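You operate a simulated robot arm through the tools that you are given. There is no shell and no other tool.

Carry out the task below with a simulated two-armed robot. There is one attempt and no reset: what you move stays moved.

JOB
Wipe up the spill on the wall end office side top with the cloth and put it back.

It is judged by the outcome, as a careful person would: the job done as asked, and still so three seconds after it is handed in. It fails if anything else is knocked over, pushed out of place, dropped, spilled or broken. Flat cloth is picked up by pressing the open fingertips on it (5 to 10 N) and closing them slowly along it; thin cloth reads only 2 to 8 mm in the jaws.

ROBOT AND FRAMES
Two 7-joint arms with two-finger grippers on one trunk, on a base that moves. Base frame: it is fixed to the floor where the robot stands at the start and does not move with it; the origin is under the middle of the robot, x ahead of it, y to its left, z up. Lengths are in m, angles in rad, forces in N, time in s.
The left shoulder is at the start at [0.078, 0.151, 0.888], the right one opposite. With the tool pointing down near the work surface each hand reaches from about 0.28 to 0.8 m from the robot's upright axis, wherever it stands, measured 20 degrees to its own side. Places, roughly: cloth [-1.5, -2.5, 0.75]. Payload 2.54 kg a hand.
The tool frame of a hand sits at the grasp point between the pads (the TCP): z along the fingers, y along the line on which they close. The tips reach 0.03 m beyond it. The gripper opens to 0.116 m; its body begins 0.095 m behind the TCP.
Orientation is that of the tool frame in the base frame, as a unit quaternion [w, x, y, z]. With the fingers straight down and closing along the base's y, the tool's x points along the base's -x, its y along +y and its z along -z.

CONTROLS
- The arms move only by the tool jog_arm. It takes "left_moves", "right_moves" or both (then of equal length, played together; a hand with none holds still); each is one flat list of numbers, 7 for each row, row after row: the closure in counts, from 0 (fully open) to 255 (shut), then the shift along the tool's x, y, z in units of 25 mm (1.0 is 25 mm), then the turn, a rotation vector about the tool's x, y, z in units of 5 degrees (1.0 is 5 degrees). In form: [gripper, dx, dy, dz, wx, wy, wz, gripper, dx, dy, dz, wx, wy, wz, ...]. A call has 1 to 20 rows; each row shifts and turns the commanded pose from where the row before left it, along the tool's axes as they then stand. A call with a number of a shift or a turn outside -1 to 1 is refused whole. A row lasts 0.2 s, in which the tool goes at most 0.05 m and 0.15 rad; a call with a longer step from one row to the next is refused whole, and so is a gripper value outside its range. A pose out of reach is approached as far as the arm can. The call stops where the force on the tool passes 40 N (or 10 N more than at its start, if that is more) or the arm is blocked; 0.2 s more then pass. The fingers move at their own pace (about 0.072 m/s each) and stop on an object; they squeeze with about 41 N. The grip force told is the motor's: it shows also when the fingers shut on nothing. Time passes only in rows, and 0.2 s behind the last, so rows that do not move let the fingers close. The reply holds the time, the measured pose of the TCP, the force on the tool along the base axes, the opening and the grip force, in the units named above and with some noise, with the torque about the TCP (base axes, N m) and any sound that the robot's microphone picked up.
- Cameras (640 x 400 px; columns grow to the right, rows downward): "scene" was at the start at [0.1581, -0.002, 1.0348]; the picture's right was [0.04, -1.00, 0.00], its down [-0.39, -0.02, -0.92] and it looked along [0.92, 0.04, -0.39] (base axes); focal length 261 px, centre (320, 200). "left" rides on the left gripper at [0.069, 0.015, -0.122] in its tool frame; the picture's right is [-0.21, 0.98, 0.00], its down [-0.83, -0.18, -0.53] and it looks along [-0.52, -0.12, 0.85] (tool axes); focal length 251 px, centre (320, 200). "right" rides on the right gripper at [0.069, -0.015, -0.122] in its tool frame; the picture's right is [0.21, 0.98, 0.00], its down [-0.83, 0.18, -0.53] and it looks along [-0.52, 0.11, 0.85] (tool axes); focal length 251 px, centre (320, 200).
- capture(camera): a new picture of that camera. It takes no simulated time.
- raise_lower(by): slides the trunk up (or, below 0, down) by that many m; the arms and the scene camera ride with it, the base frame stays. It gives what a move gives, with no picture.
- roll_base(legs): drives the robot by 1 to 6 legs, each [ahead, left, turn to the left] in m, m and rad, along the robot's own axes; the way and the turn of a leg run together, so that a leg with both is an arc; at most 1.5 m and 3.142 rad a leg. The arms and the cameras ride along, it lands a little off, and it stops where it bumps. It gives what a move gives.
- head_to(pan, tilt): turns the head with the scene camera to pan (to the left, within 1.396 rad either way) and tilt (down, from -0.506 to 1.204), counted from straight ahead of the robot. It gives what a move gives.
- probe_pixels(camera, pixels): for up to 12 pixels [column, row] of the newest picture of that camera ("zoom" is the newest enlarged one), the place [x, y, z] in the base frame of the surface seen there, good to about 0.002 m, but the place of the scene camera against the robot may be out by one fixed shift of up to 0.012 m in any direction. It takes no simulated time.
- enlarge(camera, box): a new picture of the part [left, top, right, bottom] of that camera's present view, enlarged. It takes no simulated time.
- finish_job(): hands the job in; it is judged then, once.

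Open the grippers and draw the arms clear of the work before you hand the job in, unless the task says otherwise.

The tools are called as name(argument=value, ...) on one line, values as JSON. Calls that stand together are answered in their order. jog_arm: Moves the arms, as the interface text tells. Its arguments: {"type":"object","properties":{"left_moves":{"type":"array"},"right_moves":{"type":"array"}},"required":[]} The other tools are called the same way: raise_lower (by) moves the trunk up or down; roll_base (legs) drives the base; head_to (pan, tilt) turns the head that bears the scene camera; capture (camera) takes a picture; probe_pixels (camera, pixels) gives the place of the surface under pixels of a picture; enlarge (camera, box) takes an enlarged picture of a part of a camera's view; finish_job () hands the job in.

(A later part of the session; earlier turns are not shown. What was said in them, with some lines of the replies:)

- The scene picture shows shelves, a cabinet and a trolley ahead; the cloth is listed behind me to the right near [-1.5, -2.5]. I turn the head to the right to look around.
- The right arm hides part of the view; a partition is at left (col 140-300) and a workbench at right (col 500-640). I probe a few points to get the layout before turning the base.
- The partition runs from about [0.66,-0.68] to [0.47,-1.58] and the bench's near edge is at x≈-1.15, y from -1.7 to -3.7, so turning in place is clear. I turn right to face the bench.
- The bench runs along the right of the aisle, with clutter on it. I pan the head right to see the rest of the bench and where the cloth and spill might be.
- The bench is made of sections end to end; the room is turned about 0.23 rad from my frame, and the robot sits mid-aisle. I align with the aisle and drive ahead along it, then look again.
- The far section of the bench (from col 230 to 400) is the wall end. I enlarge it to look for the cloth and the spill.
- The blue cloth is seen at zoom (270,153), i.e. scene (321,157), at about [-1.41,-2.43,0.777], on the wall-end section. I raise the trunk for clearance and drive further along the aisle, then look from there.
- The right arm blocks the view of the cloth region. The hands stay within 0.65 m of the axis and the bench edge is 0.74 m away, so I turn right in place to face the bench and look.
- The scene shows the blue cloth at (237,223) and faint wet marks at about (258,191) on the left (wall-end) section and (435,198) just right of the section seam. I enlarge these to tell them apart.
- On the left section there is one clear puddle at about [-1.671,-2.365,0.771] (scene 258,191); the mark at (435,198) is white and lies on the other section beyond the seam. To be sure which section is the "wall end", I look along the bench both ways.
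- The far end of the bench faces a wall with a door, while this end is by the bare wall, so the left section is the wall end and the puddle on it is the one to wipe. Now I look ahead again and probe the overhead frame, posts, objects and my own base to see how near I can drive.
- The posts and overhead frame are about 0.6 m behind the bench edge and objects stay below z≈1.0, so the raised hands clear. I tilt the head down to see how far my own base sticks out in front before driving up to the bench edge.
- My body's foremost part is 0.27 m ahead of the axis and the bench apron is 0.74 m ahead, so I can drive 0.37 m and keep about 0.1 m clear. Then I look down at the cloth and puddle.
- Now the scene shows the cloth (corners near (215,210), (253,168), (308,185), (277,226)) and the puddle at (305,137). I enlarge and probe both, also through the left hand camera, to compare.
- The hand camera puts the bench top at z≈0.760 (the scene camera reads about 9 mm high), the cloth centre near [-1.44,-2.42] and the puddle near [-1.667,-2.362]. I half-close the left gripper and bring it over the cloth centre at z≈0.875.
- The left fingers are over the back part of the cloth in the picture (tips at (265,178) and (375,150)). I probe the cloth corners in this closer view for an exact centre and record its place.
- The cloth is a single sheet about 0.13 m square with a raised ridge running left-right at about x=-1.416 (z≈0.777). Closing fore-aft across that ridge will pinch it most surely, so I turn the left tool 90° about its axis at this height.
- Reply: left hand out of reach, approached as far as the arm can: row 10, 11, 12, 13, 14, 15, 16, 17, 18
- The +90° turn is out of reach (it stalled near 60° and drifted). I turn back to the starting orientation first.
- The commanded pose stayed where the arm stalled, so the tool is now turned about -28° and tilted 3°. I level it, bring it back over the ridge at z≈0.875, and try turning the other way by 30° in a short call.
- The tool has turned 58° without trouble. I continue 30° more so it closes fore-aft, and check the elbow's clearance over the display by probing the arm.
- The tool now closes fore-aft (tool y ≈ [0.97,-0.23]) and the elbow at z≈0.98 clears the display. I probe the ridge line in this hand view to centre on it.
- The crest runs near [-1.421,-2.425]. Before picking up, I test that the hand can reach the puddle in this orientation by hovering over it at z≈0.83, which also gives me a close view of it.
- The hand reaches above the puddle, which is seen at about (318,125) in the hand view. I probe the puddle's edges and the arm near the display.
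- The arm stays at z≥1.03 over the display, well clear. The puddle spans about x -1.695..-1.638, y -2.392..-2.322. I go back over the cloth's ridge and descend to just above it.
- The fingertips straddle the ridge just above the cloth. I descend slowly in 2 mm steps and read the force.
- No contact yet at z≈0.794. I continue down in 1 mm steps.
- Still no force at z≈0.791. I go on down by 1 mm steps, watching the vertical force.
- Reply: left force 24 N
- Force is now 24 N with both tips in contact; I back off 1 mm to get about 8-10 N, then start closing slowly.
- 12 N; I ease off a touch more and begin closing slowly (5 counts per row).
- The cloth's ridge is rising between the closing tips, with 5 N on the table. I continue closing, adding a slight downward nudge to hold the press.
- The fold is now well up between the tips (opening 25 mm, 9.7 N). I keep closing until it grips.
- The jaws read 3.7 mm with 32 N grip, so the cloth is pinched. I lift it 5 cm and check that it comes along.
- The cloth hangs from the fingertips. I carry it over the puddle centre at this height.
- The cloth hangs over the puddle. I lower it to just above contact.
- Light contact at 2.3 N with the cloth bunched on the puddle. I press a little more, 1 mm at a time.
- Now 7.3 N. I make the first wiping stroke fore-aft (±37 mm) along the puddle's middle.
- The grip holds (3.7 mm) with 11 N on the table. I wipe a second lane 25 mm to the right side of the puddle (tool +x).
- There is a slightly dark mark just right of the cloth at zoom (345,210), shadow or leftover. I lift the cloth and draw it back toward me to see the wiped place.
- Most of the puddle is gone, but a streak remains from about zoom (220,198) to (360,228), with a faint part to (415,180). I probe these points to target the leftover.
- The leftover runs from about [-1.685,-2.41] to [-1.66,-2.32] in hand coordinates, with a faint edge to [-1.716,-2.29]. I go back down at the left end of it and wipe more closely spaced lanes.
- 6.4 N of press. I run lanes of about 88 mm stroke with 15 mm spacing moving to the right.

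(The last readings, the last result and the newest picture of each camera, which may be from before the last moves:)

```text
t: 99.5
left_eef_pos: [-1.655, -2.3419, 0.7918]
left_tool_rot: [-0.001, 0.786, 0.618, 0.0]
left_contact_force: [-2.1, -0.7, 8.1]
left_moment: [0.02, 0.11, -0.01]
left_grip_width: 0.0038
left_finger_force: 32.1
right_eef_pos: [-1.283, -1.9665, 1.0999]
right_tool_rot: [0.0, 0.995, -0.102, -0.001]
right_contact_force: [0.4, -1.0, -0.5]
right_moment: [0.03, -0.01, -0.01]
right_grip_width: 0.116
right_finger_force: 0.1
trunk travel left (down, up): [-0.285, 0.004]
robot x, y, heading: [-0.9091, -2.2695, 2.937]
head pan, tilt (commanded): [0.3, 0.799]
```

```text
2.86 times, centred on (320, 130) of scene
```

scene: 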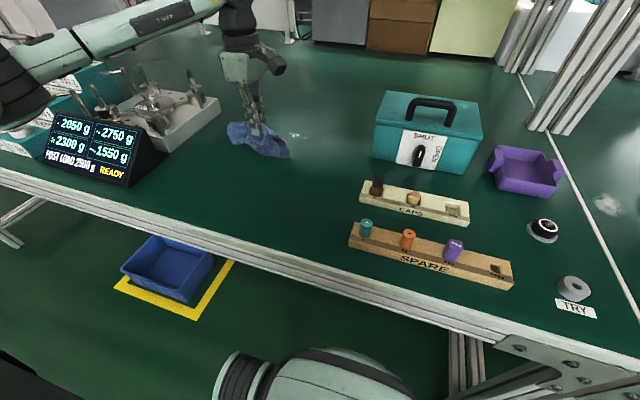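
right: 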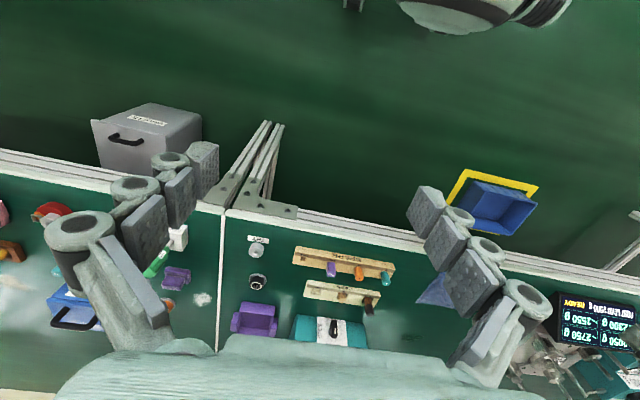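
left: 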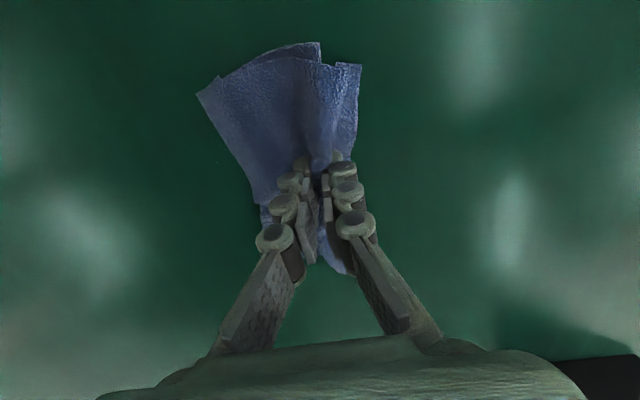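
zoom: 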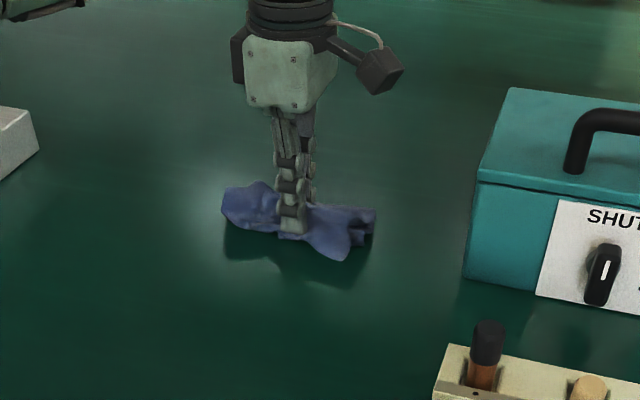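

Good contact (8 N), grip steady. I do two more lanes further right to cover the faint edge, keeping the wrist camera clear of the teal box.

jog_arm(left_moves=[255, 0, 0.5, 0, 0, 0, 0, 255, 0, 0.5, 0, 0, 0, 0, 255, 0, 0.5, 0, 0, 0, 0, 255, 0.6, 0, 0, 0, 0, 0, 255, 0, -0.5, 0, 0, 0, 0, 255, 0, -0.5, 0, 0, 0, 0, 255, 0, -0.5, 0, 0, 0, 0, 255, 0, -0.5, 0, 0, 0, 0, 255, 0, -0.5, 0, 0, 0, 0, 255, 0, -0.5, 0, 0, 0, 0, 255, 0, -0.5, 0, 0, 0, 0, 255, 0.6, 0, 0, 0, 0, 0, 255, 0, 0.5, 0, 0, 0, 0, 255, 0, 0.5, 0, 0, 0, 0, 255, 0, 0.5, 0, 0, 0, 0, 255, 0, 0.5, 0, 0, 0, 0, 255, 0, 0.5, 0, 0, 0, 0, 255, 0, 0.5, 0, 0, 0, 0, 255, 0, 0.5, 0, 0, 0, 0])

jog_arm(left_moves=[255, 0, 0, -0.4, 0, 0, 0, 255, 0, 0, -0.6, 0, 0, 0, 255, 0, 0, -0.6, 0, 0, 0, 255, 0, 0, -0.8, 0, 0, 0, 255, -1, 0.6, 0, 0, 0, 0, 255, -1, 0.6, 0, 0, 0, 0, 255, -1, 0.6, 0, 0, 0, 0, 255, -1, 0.6, 0, 0, 0, 0, 255, -1, 0.6, 0, 0, 0, 0, 255, -0.5, 0, 0, 0, 0, 0])

capture(camera="scene")

enlarge(camera="scene", box=[240, 90, 380, 180])

```text
t: 103.5
left_eef_pos: [-1.6096, -2.321, 0.7914]
left_tool_rot: [-0.001, 0.786, 0.618, 0.001]
left_contact_force: [-2.2, 0.4, 5.3]
left_moment: [-0.02, 0.06, -0.02]
left_grip_width: 0.0038
left_finger_force: 32.8
right_eef_pos: [-1.2827, -1.9679, 1.101]
right_tool_rot: [0.0, 0.995, -0.102, 0.0]
right_contact_force: [-0.3, -0.4, -0.7]
right_moment: [-0.02, -0.03, -0.01]
right_grip_width: 0.116
right_finger_force: 0.0
trunk travel left (down, up): [-0.285, 0.004]
robot x, y, heading: [-0.9086, -2.2697, 2.937]
head pan, tilt (commanded): [0.3, 0.799]
```

```text
t: 105.7
left_eef_pos: [-1.5714, -2.4726, 0.849]
left_tool_rot: [-0.001, 0.786, 0.619, 0.001]
left_contact_force: [-1.0, -0.2, 2.9]
left_moment: [0.05, 0.05, 0.03]
left_grip_width: 0.0025
left_finger_force: 32.8
right_eef_pos: [-1.2846, -1.9668, 1.0992]
right_tool_rot: [0.0, 0.995, -0.102, 0.0]
right_contact_force: [-0.7, 0.3, 0.4]
right_moment: [-0.03, -0.03, -0.04]
right_grip_width: 0.1162
right_finger_force: 0.0
trunk travel left (down, up): [-0.285, 0.004]
robot x, y, heading: [-0.9099, -2.2694, 2.941]
head pan, tilt (commanded): [0.3, 0.799]
```

```text
taken
```

scene: 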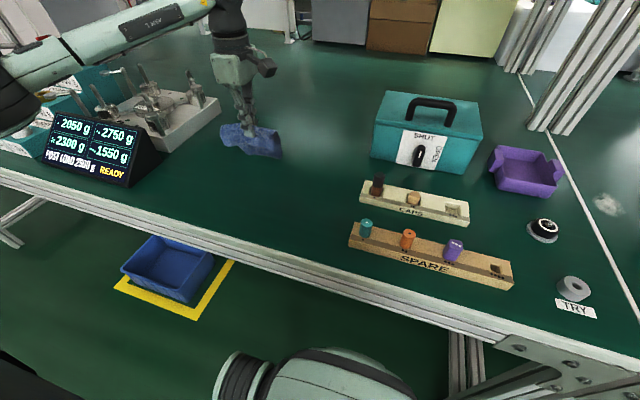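

```text
4.44 times, centred on (310, 135) of scene
```

zoom: 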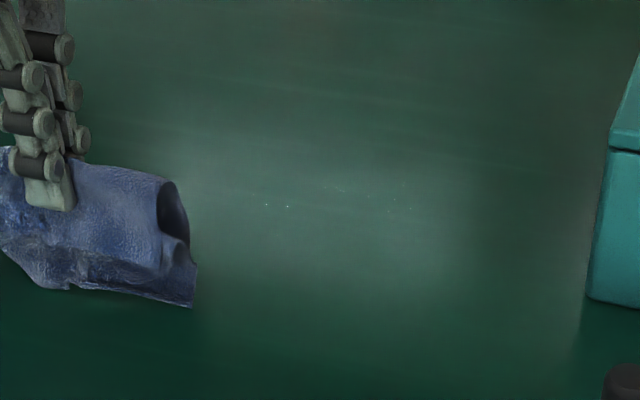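

The puddle is nearly gone; only a few tiny specks remain around zoom (265-290,205) and (330-400,187-208). I check the grip on the cloth and the specks' places before a last wiping pass.

probe_pixels(camera="zoom", pixels=[[265, 205], [288, 206], [330, 187], [345, 190], [370, 197], [393, 207], [410, 207]])

enlarge(camera="scene", box=[200, 70, 300, 180])

capture(camera="left")

```text
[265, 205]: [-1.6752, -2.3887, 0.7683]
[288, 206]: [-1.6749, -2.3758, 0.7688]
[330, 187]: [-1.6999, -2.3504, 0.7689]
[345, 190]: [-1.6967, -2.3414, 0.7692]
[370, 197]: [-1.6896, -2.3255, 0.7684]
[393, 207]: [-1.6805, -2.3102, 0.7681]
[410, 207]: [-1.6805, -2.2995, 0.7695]
```

```text
3.64 times, centred on (250, 125) of scene
```

zoom: 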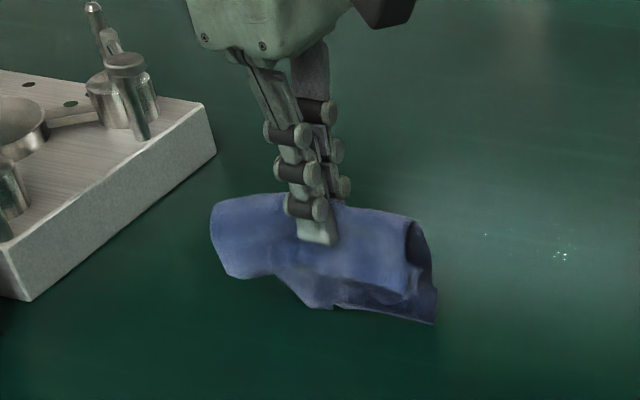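

```text
taken
```

left: 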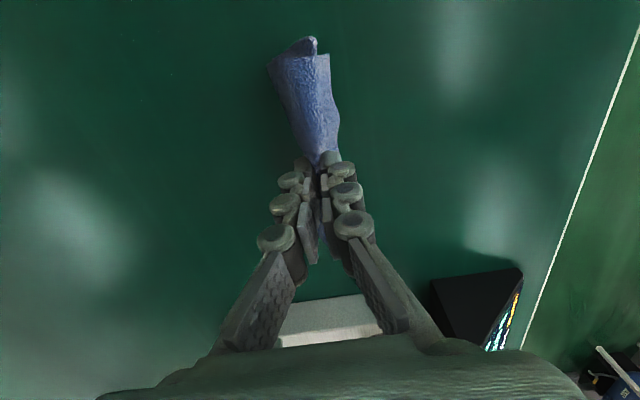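

The cloth is still firmly held. I go back for a final pass with closely spaced lanes over the specks.

jog_arm(left_moves=[255, 0.468, -0.882, 0, 0, 0, 0, 255, 0.468, -0.882, 0, 0, 0, 0, 255, 0.468, -0.882, 0, 0, 0, 0, 255, 0.468, -0.882, 0, 0, 0, 0, 255, 0.468, -0.882, 0, 0, 0, 0, 255, 0, 0, 0.6, 0, 0, 0, 255, 0, 0, 0.6, 0, 0, 0, 255, 0, 0, 0.6, 0, 0, 0, 255, 0, 0, 0.4, 0, 0, 0, 255, 0, 0, 0.15, 0, 0, 0, 255, 0, 0, 0.07, 0, 0, 0, 255, 0, 0, 0, 0, 0, 0])

```text
t: 108.3
left_eef_pos: [-1.6643, -2.3896, 0.7929]
left_tool_rot: [-0.003, 0.786, 0.618, -0.001]
left_contact_force: [0.1, -0.6, 9.1]
left_moment: [-0.03, -0.03, 0.01]
left_grip_width: 0.0044
left_finger_force: 31.4
right_eef_pos: [-1.2834, -1.9675, 1.1004]
right_tool_rot: [0.0, 0.995, -0.103, 0.0]
right_contact_force: [-0.6, -0.1, 0.6]
right_moment: [0.02, 0.0, -0.02]
right_grip_width: 0.1161
right_finger_force: 0.0
trunk travel left (down, up): [-0.285, 0.004]
robot x, y, heading: [-0.9078, -2.2708, 2.938]
head pan, tilt (commanded): [0.3, 0.799]
```

9 N of press. I run the fine lanes now.

jog_arm(left_moves=[255, 0, -0.6, 0, 0, 0, 0, 255, 0, -0.6, 0, 0, 0, 0, 255, 0, -0.6, 0, 0, 0, 0, 255, 0, -0.6, 0, 0, 0, 0, 255, 0, 0.6, 0, 0, 0, 0, 255, 0, 0.6, 0, 0, 0, 0, 255, 0, 0.6, 0, 0, 0, 0, 255, 0, 0.6, 0, 0, 0, 0, 255, 0.5, 0, 0, 0, 0, 0, 255, 0, -0.6, 0, 0, 0, 0, 255, 0, -0.6, 0, 0, 0, 0, 255, 0, -0.6, 0, 0, 0, 0, 255, 0, -0.6, 0, 0, 0, 0, 255, 0.5, 0, 0, 0, 0, 0, 255, 0, 0.6, 0, 0, 0, 0, 255, 0, 0.6, 0, 0, 0, 0, 255, 0, 0.6, 0, 0, 0, 0, 255, 0, 0.6, 0, 0, 0, 0])

jog_arm(left_moves=[255, 0.5, 0, 0, 0, 0, 0, 255, 0, -0.6, 0, 0, 0, 0, 255, 0, -0.6, 0, 0, 0, 0, 255, 0, -0.6, 0, 0, 0, 0, 255, 0, -0.6, 0, 0, 0, 0, 255, 0.5, 0, 0, 0, 0, 0, 255, 0, 0.6, 0, 0, 0, 0, 255, 0, 0.6, 0, 0, 0, 0, 255, 0, 0.6, 0, 0, 0, 0, 255, 0, 0.6, 0, 0, 0, 0, 255, 0.5, 0, 0, 0, 0, 0, 255, 0, -0.6, 0, 0, 0, 0, 255, 0, -0.6, 0, 0, 0, 0, 255, 0, -0.6, 0, 0, 0, 0, 255, 0, -0.6, 0, 0, 0, 0, 255, 0.5, 0, 0, 0, 0, 0, 255, 0, 0.6, 0, 0, 0, 0, 255, 0, 0.6, 0, 0, 0, 0, 255, 0, 0.6, 0, 0, 0, 0, 255, 0, 0.6, 0, 0, 0, 0])

jog_arm(left_moves=[255, 0, 0, -0.4, 0, 0, 0, 255, 0, 0, -0.6, 0, 0, 0, 255, 0, 0, -0.6, 0, 0, 0, 255, 0, 0, -0.8, 0, 0, 0, 255, -1, 0.9, 0, 0, 0, 0, 255, -1, 0.9, 0, 0, 0, 0, 255, -1, 0.9, 0, 0, 0, 0, 255, -1, 0.9, 0, 0, 0, 0, 255, -1, 0.9, 0, 0, 0, 0, 255, 0, 0.9, 0, 0, 0, 0, 255, 0, 0, 0, 0, 0, 0])

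capture(camera="scene")

enlarge(camera="scene", box=[250, 90, 390, 180])

```text
t: 112.1
left_eef_pos: [-1.6496, -2.3666, 0.791]
left_tool_rot: [-0.001, 0.786, 0.619, 0.0]
left_contact_force: [2.1, -0.4, 17.9]
left_moment: [0.08, 0.33, -0.02]
left_grip_width: 0.0035
left_finger_force: 35.2
left hand out of reach, approached as far as the arm can: row 4
right_eef_pos: [-1.2824, -1.9681, 1.1007]
right_tool_rot: [0.0, 0.995, -0.103, -0.001]
right_contact_force: [0.0, 0.4, -0.2]
right_moment: [-0.03, -0.02, -0.02]
right_grip_width: 0.1159
right_finger_force: 0.1
trunk travel left (down, up): [-0.285, 0.004]
robot x, y, heading: [-0.9093, -2.2682, 2.94]
head pan, tilt (commanded): [0.3, 0.799]
```

```text
t: 116.3
left_eef_pos: [-1.6369, -2.3187, 0.7913]
left_tool_rot: [-0.003, 0.786, 0.618, 0.0]
left_contact_force: [-2.9, 1.5, 10.9]
left_moment: [0.02, 0.15, -0.02]
left_grip_width: 0.005
left_finger_force: 31.9
right_eef_pos: [-1.2827, -1.9668, 1.0997]
right_tool_rot: [0.0, 0.995, -0.102, -0.001]
right_contact_force: [-0.1, 0.0, 0.8]
right_moment: [0.03, 0.0, 0.01]
right_grip_width: 0.1158
right_finger_force: 0.1
trunk travel left (down, up): [-0.285, 0.004]
robot x, y, heading: [-0.907, -2.2701, 2.94]
head pan, tilt (commanded): [0.3, 0.799]
```

```text
t: 118.7
left_eef_pos: [-1.5374, -2.4724, 0.8507]
left_tool_rot: [-0.001, 0.786, 0.618, 0.0]
left_contact_force: [-0.1, -0.9, -1.6]
left_moment: [0.03, 0.0, -0.02]
left_grip_width: 0.0037
left_finger_force: 30.7
right_eef_pos: [-1.2848, -1.9666, 1.1002]
right_tool_rot: [0.0, 0.995, -0.102, 0.0]
right_contact_force: [0.4, -0.6, 0.4]
right_moment: [-0.01, 0.01, -0.04]
right_grip_width: 0.1161
right_finger_force: 0.0
trunk travel left (down, up): [-0.285, 0.004]
robot x, y, heading: [-0.9128, -2.2677, 2.938]
head pan, tilt (commanded): [0.3, 0.799]
```

```text
taken
```

scene: 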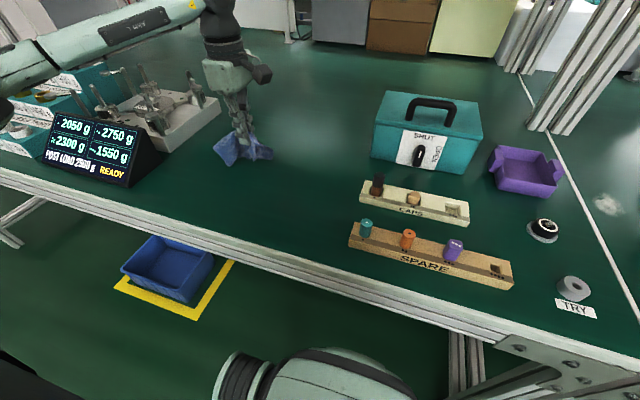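

```text
4.44 times, centred on (320, 135) of scene
```

zoom: 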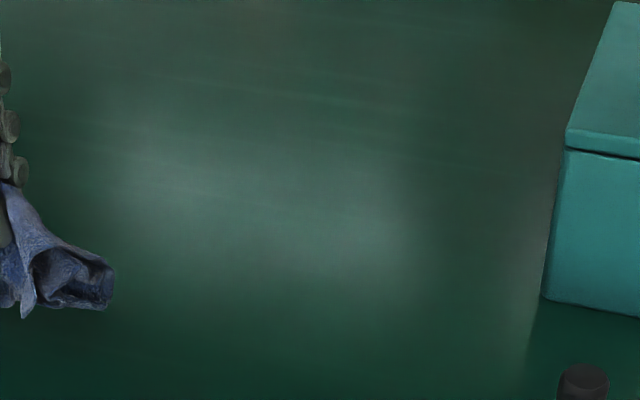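

The puddle's place is clean now, with no specks. I carry the cloth back over its original spot and look at how it hangs.

jog_arm(left_moves=[255, 0.58, 0.81, 0, 0, 0, 0, 255, 0.58, 0.81, 0, 0, 0, 0, 255, 0.58, 0.81, 0, 0, 0, 0, 255, 0.58, 0.81, 0, 0, 0, 0, 255, 0.58, 0.81, 0, 0, 0, 0, 255, 0, 0, 0, 0, 0, 0])

capture(camera="scene")

enlarge(camera="scene", box=[200, 100, 340, 230])

capture(camera="left")

```text
t: 120.1
left_eef_pos: [-1.4228, -2.4269, 0.8504]
left_tool_rot: [-0.002, 0.786, 0.619, 0.001]
left_contact_force: [0.3, -1.0, 0.6]
left_moment: [-0.04, 0.0, -0.02]
left_grip_width: 0.0059
left_finger_force: 31.6
right_eef_pos: [-1.2847, -1.967, 1.1006]
right_tool_rot: [0.0, 0.995, -0.102, 0.0]
right_contact_force: [-0.1, -0.7, 0.0]
right_moment: [0.02, -0.02, 0.02]
right_grip_width: 0.1158
right_finger_force: 0.0
trunk travel left (down, up): [-0.285, 0.004]
robot x, y, heading: [-0.9111, -2.2674, 2.938]
head pan, tilt (commanded): [0.3, 0.799]
```

```text
taken
```

scene: 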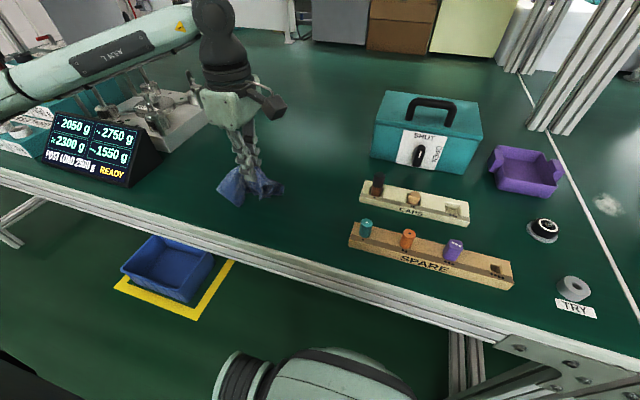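

```text
3.08 times, centred on (270, 165) of scene
```

zoom: 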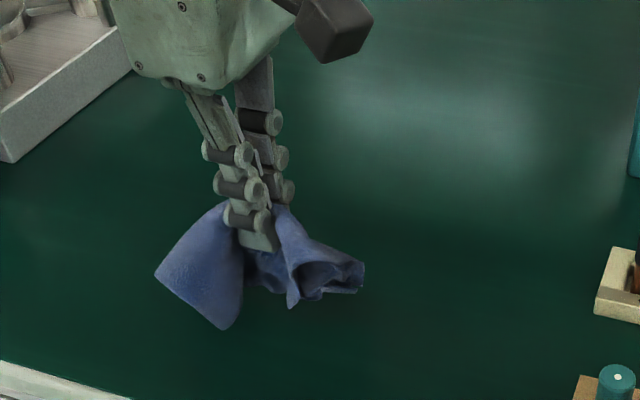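

```text
taken
```

left: 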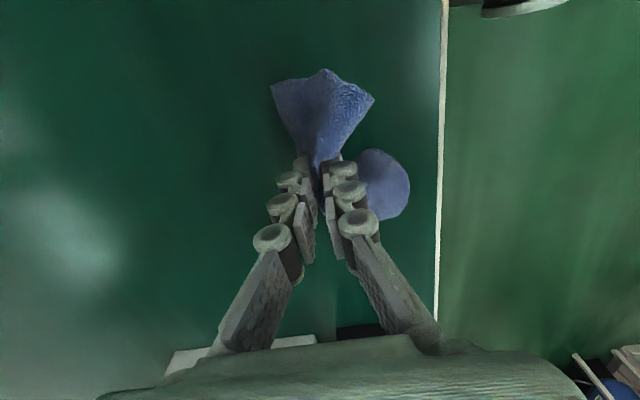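

The wiped cloth is somewhat crumpled but over its place. I lower it until light contact.

jog_arm(left_moves=[255, 0, 0, 0.6, 0, 0, 0, 255, 0, 0, 0.6, 0, 0, 0, 255, 0, 0, 0.6, 0, 0, 0, 255, 0, 0, 0.4, 0, 0, 0, 255, 0, 0, 0.1, 0, 0, 0, 255, 0, 0, 0, 0, 0, 0])

capture(camera="left")

enlarge(camera="scene", box=[200, 100, 340, 230])

```text
t: 121.5
left_eef_pos: [-1.4228, -2.4254, 0.7924]
left_tool_rot: [-0.001, 0.786, 0.618, 0.0]
left_contact_force: [-0.1, 0.4, 1.1]
left_moment: [0.0, 0.0, 0.0]
left_grip_width: 0.0054
left_finger_force: 31.4
right_eef_pos: [-1.2839, -1.966, 1.1]
right_tool_rot: [-0.001, 0.995, -0.102, 0.0]
right_contact_force: [-0.2, 0.5, 0.3]
right_moment: [0.01, 0.03, 0.03]
right_grip_width: 0.116
right_finger_force: 0.0
trunk travel left (down, up): [-0.285, 0.004]
robot x, y, heading: [-0.9112, -2.2689, 2.936]
head pan, tilt (commanded): [0.3, 0.799]
```

```text
taken
```

left: 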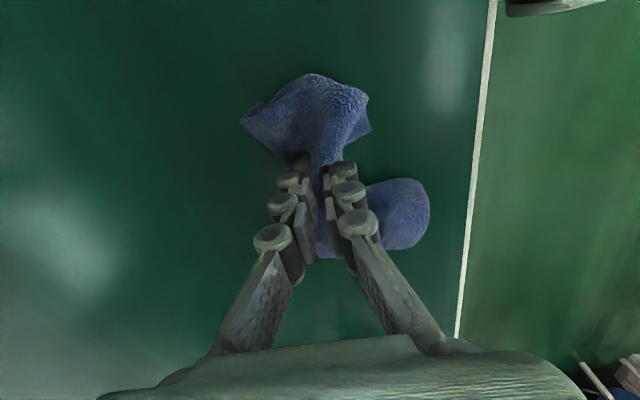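

```text
3.08 times, centred on (270, 165) of scene
```

zoom: 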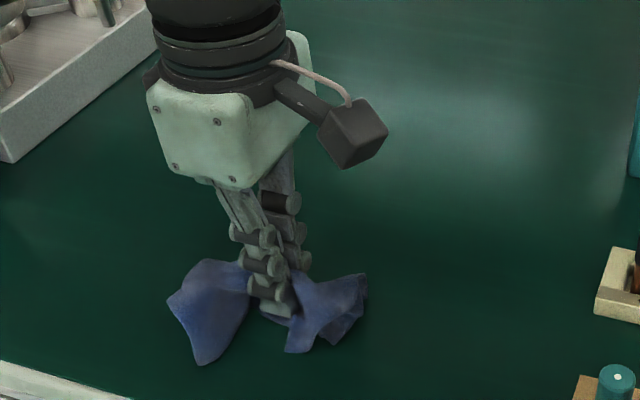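

The cloth rests on the bench with 1 N contact. I open the fingers slowly so the tips spread the folds back outward.

jog_arm(left_moves=[245, 0, 0, 0.03, 0, 0, 0, 235, 0, 0, 0, 0, 0, 0, 225, 0, 0, 0, 0, 0, 0, 215, 0, 0, 0, 0, 0, 0, 205, 0, 0, 0, 0, 0, 0, 195, 0, 0, 0, 0, 0, 0, 185, 0, 0, 0, 0, 0, 0, 175, 0, 0, 0, 0, 0, 0, 165, 0, 0, 0, 0, 0, 0, 155, 0, 0, 0, 0, 0, 0, 145, 0, 0, 0, 0, 0, 0, 135, 0, 0, 0, 0, 0, 0])

capture(camera="left")

enlarge(camera="scene", box=[200, 100, 340, 230])

```text
t: 124.1
left_eef_pos: [-1.4228, -2.4244, 0.7911]
left_tool_rot: [-0.001, 0.786, 0.618, 0.0]
left_contact_force: [-0.2, 0.6, 0.4]
left_moment: [-0.02, 0.01, 0.03]
left_grip_width: 0.0546
left_finger_force: 0.1
right_eef_pos: [-1.2841, -1.967, 1.1002]
right_tool_rot: [-0.001, 0.995, -0.102, 0.0]
right_contact_force: [1.0, -1.2, -0.1]
right_moment: [-0.02, 0.0, 0.01]
right_grip_width: 0.1159
right_finger_force: 0.0
trunk travel left (down, up): [-0.285, 0.004]
robot x, y, heading: [-0.9073, -2.2722, 2.939]
head pan, tilt (commanded): [0.3, 0.799]
```

```text
taken
```

left: 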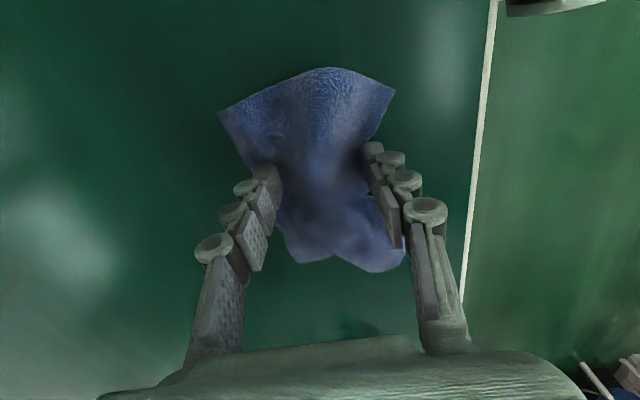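

```text
3.08 times, centred on (270, 165) of scene
```

zoom: 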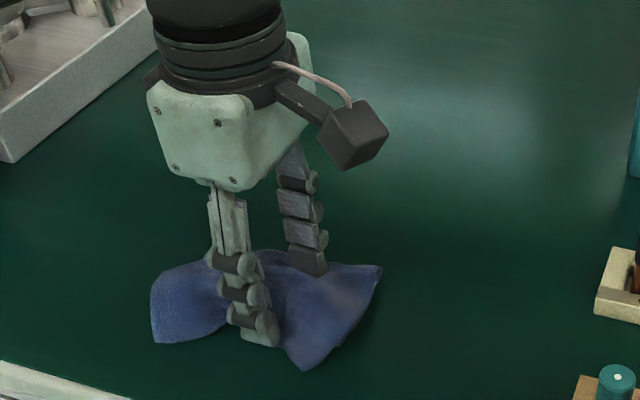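

The cloth unfolded between the open tips. I lift the hand straight up and look.

jog_arm(left_moves=[135, 0, 0, -0.2, 0, 0, 0, 135, 0, 0, -0.4, 0, 0, 0, 135, 0, 0, -0.6, 0, 0, 0, 135, 0, 0, -0.8, 0, 0, 0, 135, 0, 0, -0.8, 0, 0, 0, 135, 0, 0, -0.8, 0, 0, 0, 135, 0, 0, 0, 0, 0, 0])

capture(camera="scene")

capture(camera="left")

enlarge(camera="scene", box=[190, 110, 350, 240])

```text
t: 125.7
left_eef_pos: [-1.4224, -2.4242, 0.8841]
left_tool_rot: [-0.002, 0.786, 0.618, 0.001]
left_contact_force: [-0.2, 0.0, 0.0]
left_moment: [0.0, -0.03, 0.01]
left_grip_width: 0.0546
left_finger_force: 0.1
right_eef_pos: [-1.2835, -1.9678, 1.0999]
right_tool_rot: [0.0, 0.995, -0.102, 0.0]
right_contact_force: [-0.2, 0.9, 0.2]
right_moment: [-0.01, 0.0, 0.03]
right_grip_width: 0.116
right_finger_force: 0.1
trunk travel left (down, up): [-0.285, 0.004]
robot x, y, heading: [-0.9107, -2.269, 2.936]
head pan, tilt (commanded): [0.3, 0.799]
```

```text
taken
```

scene: 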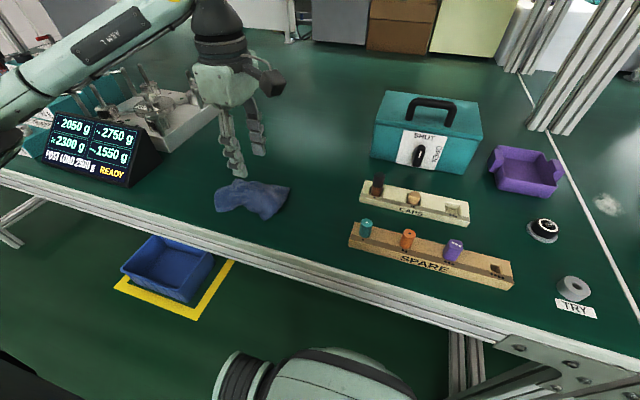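

```text
taken
```

left: 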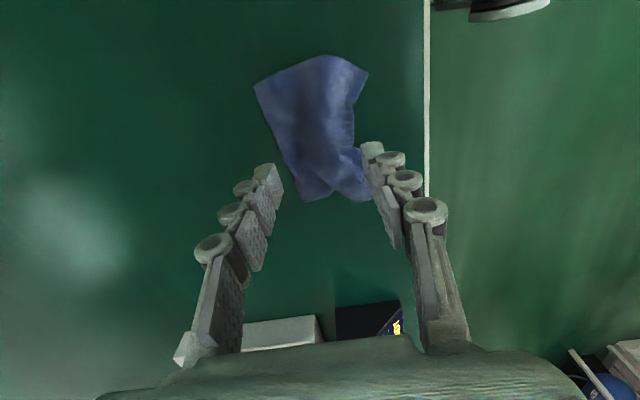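

```text
3.08 times, centred on (270, 175) of scene
```

zoom: 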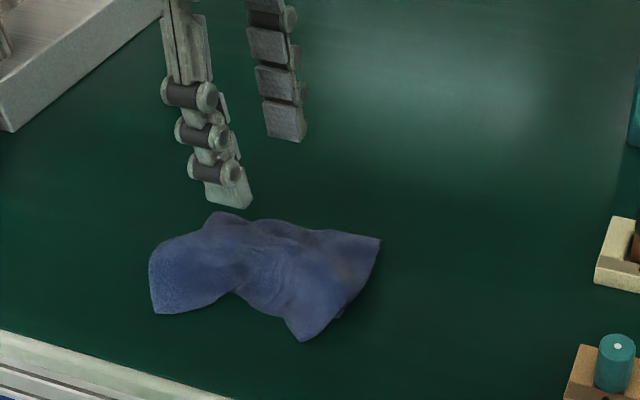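

The cloth is back on its spot but a bit crumpled. I probe its outline to see how well its centre matches the original one (about [-1.434,-2.420]) and whether to smooth it.

probe_pixels(camera="left", pixels=[[256, 86], [325, 58], [366, 72], [356, 130], [370, 195], [312, 200], [285, 150], [320, 110], [340, 165], [300, 100], [345, 90], [320, 180]])

enlarge(camera="left", box=[220, 30, 420, 230])

```text
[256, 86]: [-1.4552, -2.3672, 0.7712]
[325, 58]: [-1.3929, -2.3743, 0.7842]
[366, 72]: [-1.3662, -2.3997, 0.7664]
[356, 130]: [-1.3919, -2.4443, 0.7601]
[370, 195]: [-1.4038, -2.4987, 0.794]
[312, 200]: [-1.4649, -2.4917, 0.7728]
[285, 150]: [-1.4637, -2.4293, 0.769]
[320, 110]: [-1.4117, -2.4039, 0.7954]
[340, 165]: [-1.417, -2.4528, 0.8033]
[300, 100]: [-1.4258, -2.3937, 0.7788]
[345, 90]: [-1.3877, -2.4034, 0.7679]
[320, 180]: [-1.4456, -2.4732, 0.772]
```

```text
2.00 times, centred on (320, 130) of left
```

zoom: 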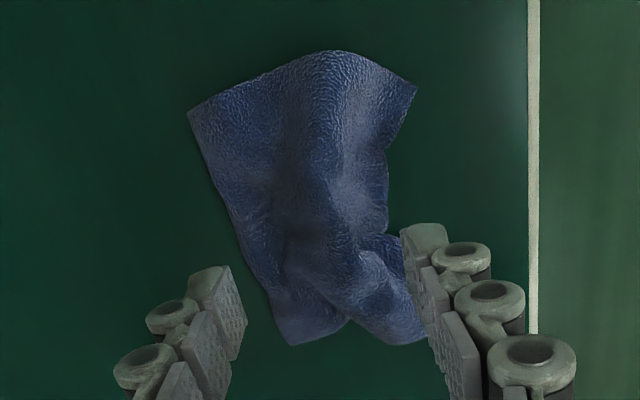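

The centre is about [-1.42,-2.43], within about 1.5 cm of the original, but a fold stands up to z≈0.80. I'll smooth it: nearly close the tips, press on the fold's crest, and open them outward along the bench.

jog_arm(left_moves=[160, -0.08, 0.35, 0, 0, 0, 0, 190, 0, 0, 0, 0, 0, 0, 220, 0, 0, 0, 0, 0, 0, 225, 0, 0, 0.5, 0, 0, 0, 225, 0, 0, 0.6, 0, 0, 0, 225, 0, 0, 0.6, 0, 0, 0, 225, 0, 0, 0.6, 0, 0, 0, 225, 0, 0, 0.6, 0, 0, 0, 225, 0, 0, 0.5, 0, 0, 0, 225, 0, 0, 0.2, 0, 0, 0, 225, 0, 0, 0.05, 0, 0, 0, 225, 0, 0, 0, 0, 0, 0])

capture(camera="left")

enlarge(camera="scene", box=[190, 110, 350, 240])

```text
t: 128.3
left_eef_pos: [-1.4131, -2.4301, 0.7919]
left_tool_rot: [-0.002, 0.786, 0.618, -0.001]
left_contact_force: [-1.6, -2.2, 17.0]
left_moment: [-0.11, 0.0, -0.06]
left_grip_width: 0.0138
left_finger_force: 0.1
right_eef_pos: [-1.2832, -1.9665, 1.1001]
right_tool_rot: [-0.001, 0.995, -0.102, -0.001]
right_contact_force: [0.5, -0.1, -0.3]
right_moment: [-0.03, 0.03, -0.01]
right_grip_width: 0.1161
right_finger_force: 0.0
trunk travel left (down, up): [-0.285, 0.004]
robot x, y, heading: [-0.9112, -2.2675, 2.934]
head pan, tilt (commanded): [0.3, 0.799]
```

```text
taken
```

left: 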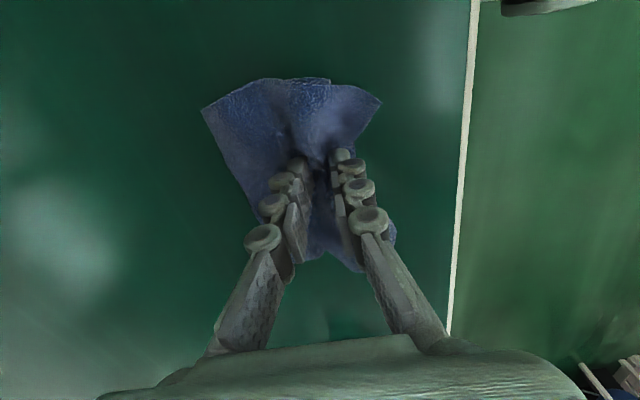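

```text
3.08 times, centred on (270, 175) of scene
```

zoom: 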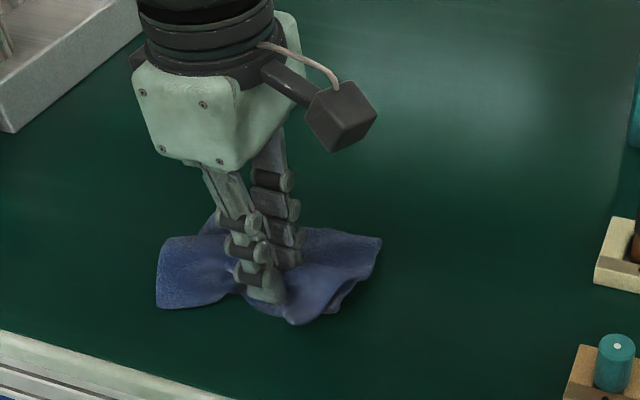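

17 N of press; I ease off slightly and open the fingers slowly to spread the cloth fore-aft.

jog_arm(left_moves=[225, 0, 0, -0.03, 0, 0, 0, 218, 0, 0, 0, 0, 0, 0, 210, 0, 0, 0, 0, 0, 0, 202, 0, 0, 0, 0, 0, 0, 194, 0, 0, 0, 0, 0, 0, 186, 0, 0, 0, 0, 0, 0, 178, 0, 0, 0, 0, 0, 0, 170, 0, 0, 0, 0, 0, 0, 162, 0, 0, 0, 0, 0, 0, 154, 0, 0, 0, 0, 0, 0, 146, 0, 0, 0, 0, 0, 0, 138, 0, 0, 0, 0, 0, 0, 130, 0, 0, 0, 0, 0, 0, 122, 0, 0, 0, 0, 0, 0, 114, 0, 0, 0, 0, 0, 0, 106, 0, 0, 0, 0, 0, 0])

capture(camera="left")

enlarge(camera="scene", box=[190, 110, 350, 240])

```text
t: 131.7
left_eef_pos: [-1.4135, -2.4288, 0.7913]
left_tool_rot: [-0.001, 0.786, 0.619, 0.0]
left_contact_force: [0.1, 0.4, 0.4]
left_moment: [0.0, 0.01, 0.01]
left_grip_width: 0.0677
left_finger_force: 0.0
right_eef_pos: [-1.2837, -1.9673, 1.1]
right_tool_rot: [0.0, 0.995, -0.102, 0.0]
right_contact_force: [-0.1, 0.2, 0.3]
right_moment: [-0.01, 0.02, -0.02]
right_grip_width: 0.116
right_finger_force: 0.0
trunk travel left (down, up): [-0.285, 0.004]
robot x, y, heading: [-0.9058, -2.2684, 2.939]
head pan, tilt (commanded): [0.3, 0.799]
```

```text
taken
```

left: 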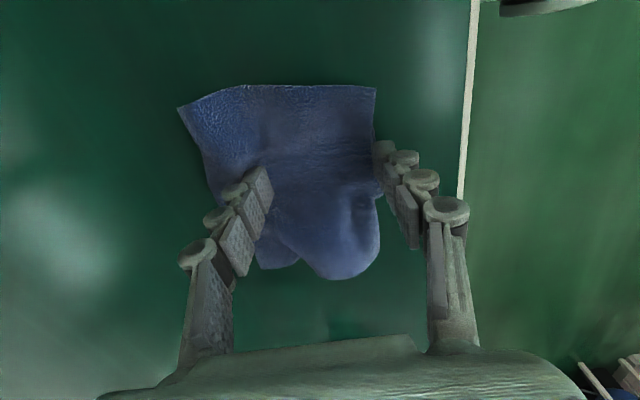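

```text
3.08 times, centred on (270, 175) of scene
```

zoom: 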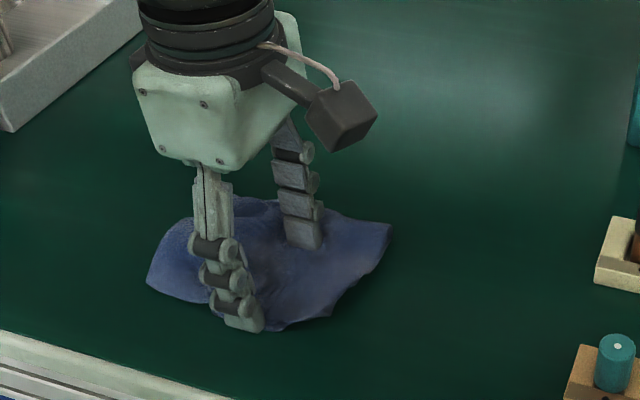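

The cloth is spread much flatter now. I lift the hand straight up and look again.

jog_arm(left_moves=[106, 0, 0, -0.2, 0, 0, 0, 106, 0, 0, -0.4, 0, 0, 0, 106, 0, 0, -0.6, 0, 0, 0, 106, 0, 0, -0.8, 0, 0, 0, 106, 0, 0, -0.8, 0, 0, 0, 106, 0, 0, -0.8, 0, 0, 0, 106, 0, 0, 0, 0, 0, 0])

capture(camera="left")

enlarge(camera="scene", box=[190, 110, 350, 240])

enlarge(camera="left", box=[180, 20, 420, 230])

```text
t: 133.3
left_eef_pos: [-1.413, -2.4306, 0.8825]
left_tool_rot: [-0.002, 0.786, 0.618, 0.001]
left_contact_force: [-0.7, 0.2, -0.1]
left_moment: [0.0, 0.04, 0.01]
left_grip_width: 0.0679
left_finger_force: 0.0
right_eef_pos: [-1.2844, -1.9675, 1.1001]
right_tool_rot: [0.0, 0.995, -0.102, 0.0]
right_contact_force: [0.1, -0.4, -0.6]
right_moment: [-0.01, -0.03, 0.06]
right_grip_width: 0.116
right_finger_force: 0.0
trunk travel left (down, up): [-0.285, 0.004]
robot x, y, heading: [-0.9045, -2.2705, 2.937]
head pan, tilt (commanded): [0.3, 0.799]
```

```text
taken
```

left: 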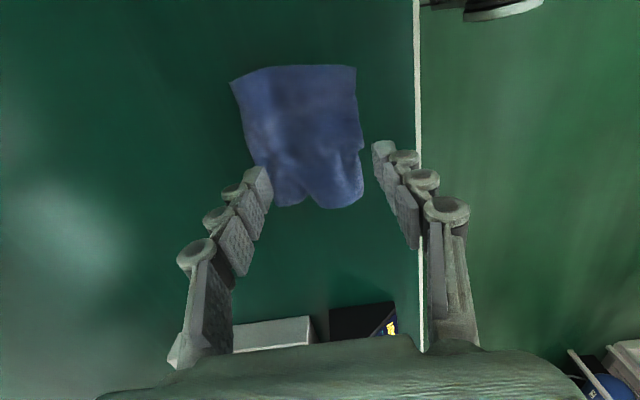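

```text
3.08 times, centred on (270, 175) of scene
```

zoom: 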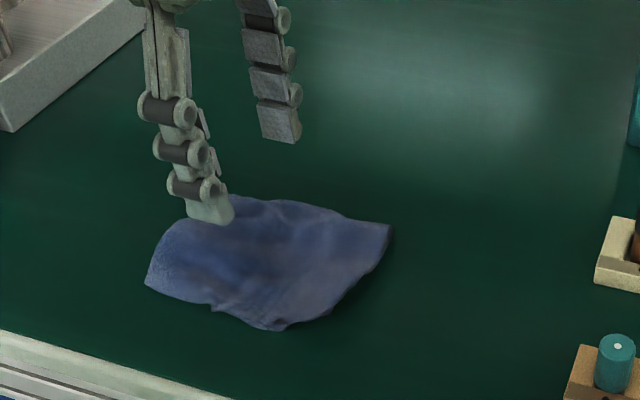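

```text
1.90 times, centred on (300, 125) of left
```

zoom: 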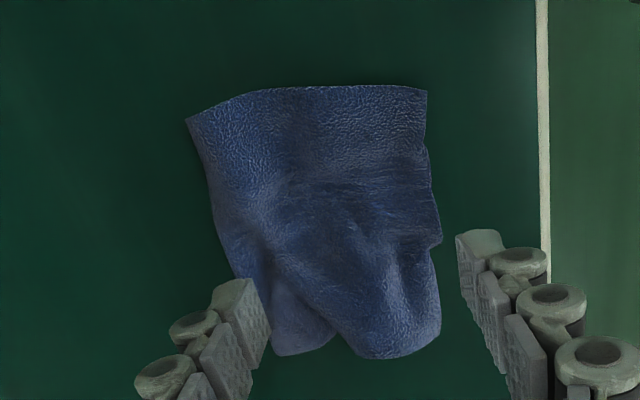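

The cloth lies nearly flat on its spot now. I probe its outline to confirm the centre against the original.

probe_pixels(camera="left", pixels=[[234, 82], [354, 68], [361, 145], [350, 205], [285, 205], [300, 130], [262, 170], [320, 165], [335, 100]])

```text
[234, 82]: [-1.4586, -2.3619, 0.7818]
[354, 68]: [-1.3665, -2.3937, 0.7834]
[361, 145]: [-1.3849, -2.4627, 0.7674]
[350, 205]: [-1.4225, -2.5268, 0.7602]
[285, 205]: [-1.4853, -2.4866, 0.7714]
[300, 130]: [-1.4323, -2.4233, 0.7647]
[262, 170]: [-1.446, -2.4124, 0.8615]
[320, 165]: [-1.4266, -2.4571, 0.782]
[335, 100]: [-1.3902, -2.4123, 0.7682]
```

The centre is at about [-1.427,-2.434], within 1.6 cm of where it lay. I raise the left hand well clear and open the gripper.

jog_arm(left_moves=[106, 0, 0, -1, 0, 0, 0, 80, 0, 0, -1, 0, 0, 0, 40, 0, 0, -1, 0, 0, 0, 0, 0, 0, -1, 0, 0, 0, 0, 0, 0, -1, 0, 0, 0, 0, 0, 0, -1, 0, 0, 0, 0, 0, 0, -1, 0, 0, 0, 0, 0, 0, -0.8, 0, 0, 0, 0, 0, 0, 0, 0, 0, 0])

capture(camera="scene")

enlarge(camera="scene", box=[200, 90, 380, 230])

```text
t: 135.3
left_eef_pos: [-1.414, -2.43, 1.0759]
left_tool_rot: [-0.001, 0.786, 0.618, 0.001]
left_contact_force: [-0.5, -0.5, -0.1]
left_moment: [0.02, -0.01, 0.01]
left_grip_width: 0.1157
left_finger_force: 0.0
right_eef_pos: [-1.285, -1.9665, 1.1001]
right_tool_rot: [-0.001, 0.995, -0.102, 0.0]
right_contact_force: [-0.3, 0.0, -0.6]
right_moment: [-0.02, -0.01, 0.02]
right_grip_width: 0.1161
right_finger_force: 0.1
trunk travel left (down, up): [-0.285, 0.004]
robot x, y, heading: [-0.9066, -2.269, 2.933]
head pan, tilt (commanded): [0.3, 0.799]
```

```text
taken
```

scene: 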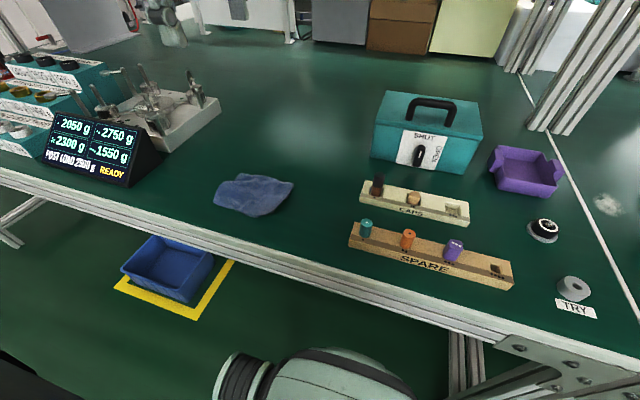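

```text
2.86 times, centred on (290, 160) of scene
```

zoom: 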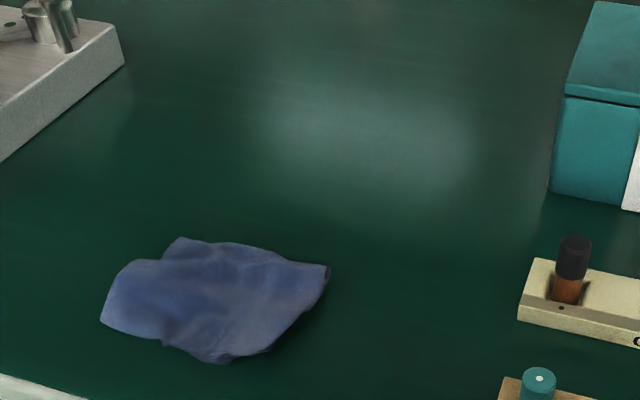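

The wiped place is clean, and everything nearby stands as before. To be sure no other spill lies on this top, I look over the rear half of the bench section and beyond.

head_to(pan=0.3, tilt=0.4)

capture(camera="scene")

enlarge(camera="scene", box=[160, 100, 400, 250])

enlarge(camera="scene", box=[0, 100, 240, 250])

```text
t: 136.2
left_eef_pos: [-1.4133, -2.4288, 1.0769]
left_tool_rot: [-0.002, 0.786, 0.618, 0.0]
left_contact_force: [0.4, 0.6, -0.9]
left_moment: [0.04, 0.0, -0.02]
left_grip_width: 0.1161
left_finger_force: 0.1
right_eef_pos: [-1.2851, -1.9672, 1.0994]
right_tool_rot: [0.0, 0.995, -0.101, -0.001]
right_contact_force: [-0.1, -0.6, -0.3]
right_moment: [-0.03, 0.03, -0.01]
right_grip_width: 0.1161
right_finger_force: 0.1
trunk travel left (down, up): [-0.285, 0.004]
robot x, y, heading: [-0.9065, -2.2712, 2.939]
head pan, tilt (commanded): [0.3, 0.4]
```

```text
taken
```

scene: 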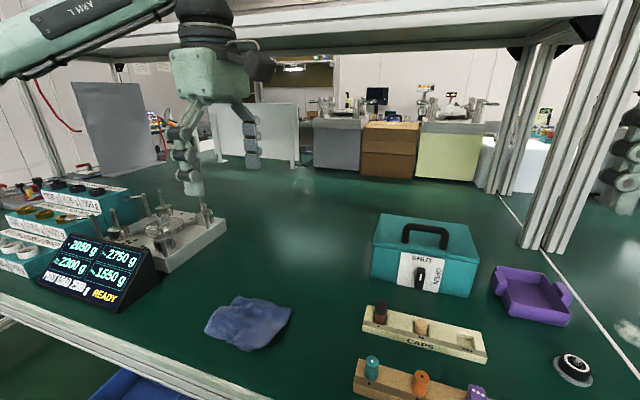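

```text
2.67 times, centred on (280, 175) of scene
```

zoom: 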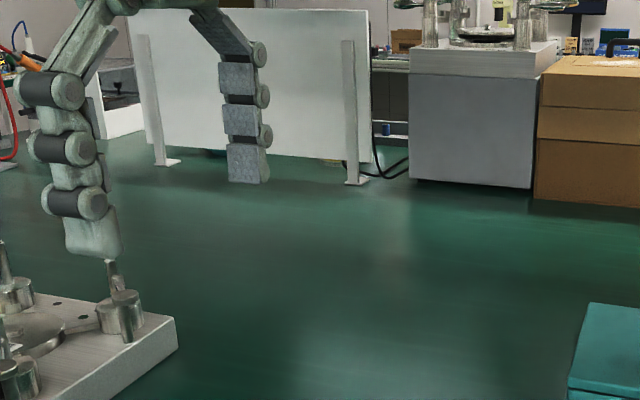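

```text
2.67 times, centred on (120, 175) of scene
```

zoom: 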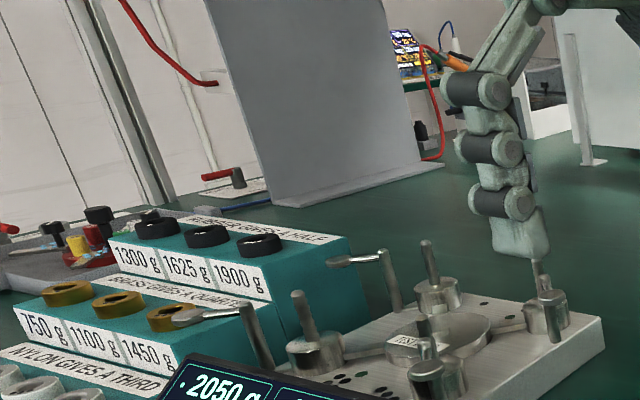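

No other spill is visible on this top. I back the base away from the bench to the place I came from, drawing the arms clear.

roll_base(legs=[[-0.35, 0, 0]])

head_to(pan=0.0, tilt=0.4)

capture(camera="scene")

enlarge(camera="scene", box=[160, 150, 400, 280])

```text
t: 138.4
left_eef_pos: [-1.0733, -2.5002, 1.0759]
left_tool_rot: [-0.002, 0.786, 0.618, 0.0]
left_contact_force: [0.2, 0.0, 0.1]
left_moment: [-0.03, 0.04, 0.02]
left_grip_width: 0.116
left_finger_force: 0.0
right_eef_pos: [-0.9426, -2.0367, 1.1005]
right_tool_rot: [-0.001, 0.995, -0.103, -0.001]
right_contact_force: [0.0, -0.1, 0.3]
right_moment: [0.01, 0.05, 0.01]
right_grip_width: 0.1158
right_finger_force: 0.0
trunk travel left (down, up): [-0.285, 0.004]
robot x, y, heading: [-0.5693, -2.3388, 2.936]
head pan, tilt (commanded): [0.3, 0.4]
```

```text
t: 139.2
left_eef_pos: [-1.0722, -2.4986, 1.0758]
left_tool_rot: [-0.001, 0.786, 0.618, 0.001]
left_contact_force: [0.3, -0.7, -0.3]
left_moment: [0.02, -0.03, -0.02]
left_grip_width: 0.1159
left_finger_force: 0.1
right_eef_pos: [-0.943, -2.0375, 1.0998]
right_tool_rot: [0.0, 0.995, -0.102, 0.0]
right_contact_force: [0.0, 0.4, -0.6]
right_moment: [-0.01, 0.01, -0.01]
right_grip_width: 0.1159
right_finger_force: 0.0
trunk travel left (down, up): [-0.285, 0.004]
robot x, y, heading: [-0.5706, -2.3438, 2.932]
head pan, tilt (commanded): [0.0, 0.4]
```

```text
taken
```

scene: 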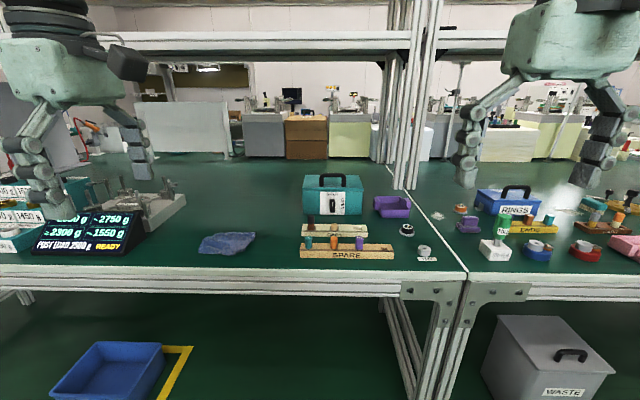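

```text
2.67 times, centred on (280, 215) of scene
```

zoom: 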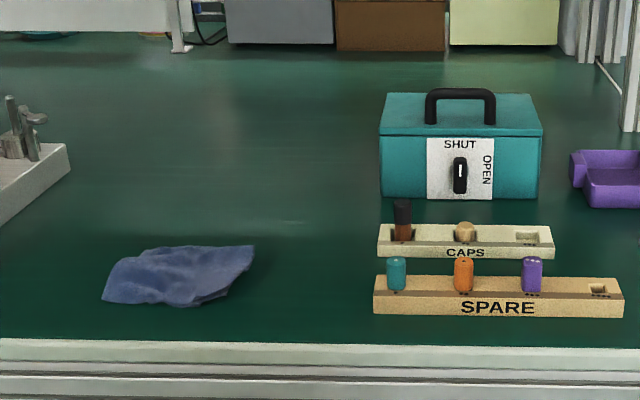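

From the aisle the bench top shows no puddle any more. The cloth lies back on its spot at (227,243), the other items stand as before, and both grippers are open and clear of the bench. I hand the job in.

finish_job()

```text
The job is handed in.
```

I wiped up the puddle on the wall-end, office-side top and put the cloth back where it lay; the job is handed in.

- **Spill:** The first wiping left a streak and the second a few specks. After the third I saw nothing left from the head camera.
- **Cloth:** It lies within about 1.6 cm of its original place. I smoothed it after setting it down, so it is nearly flat, with one corner folded over and a few wrinkles.
- **Choice of section:** I took the section nearest the bare wall as the wall end, because the bench's other end faces a wall with a door. The side facing the partition I took as the office side. I left alone a white powdery mark just across the seam, since it is on the other section.
- **Surroundings:** I saw nothing else moved or knocked over. Both grippers are open, and I backed the robot away from the bench.
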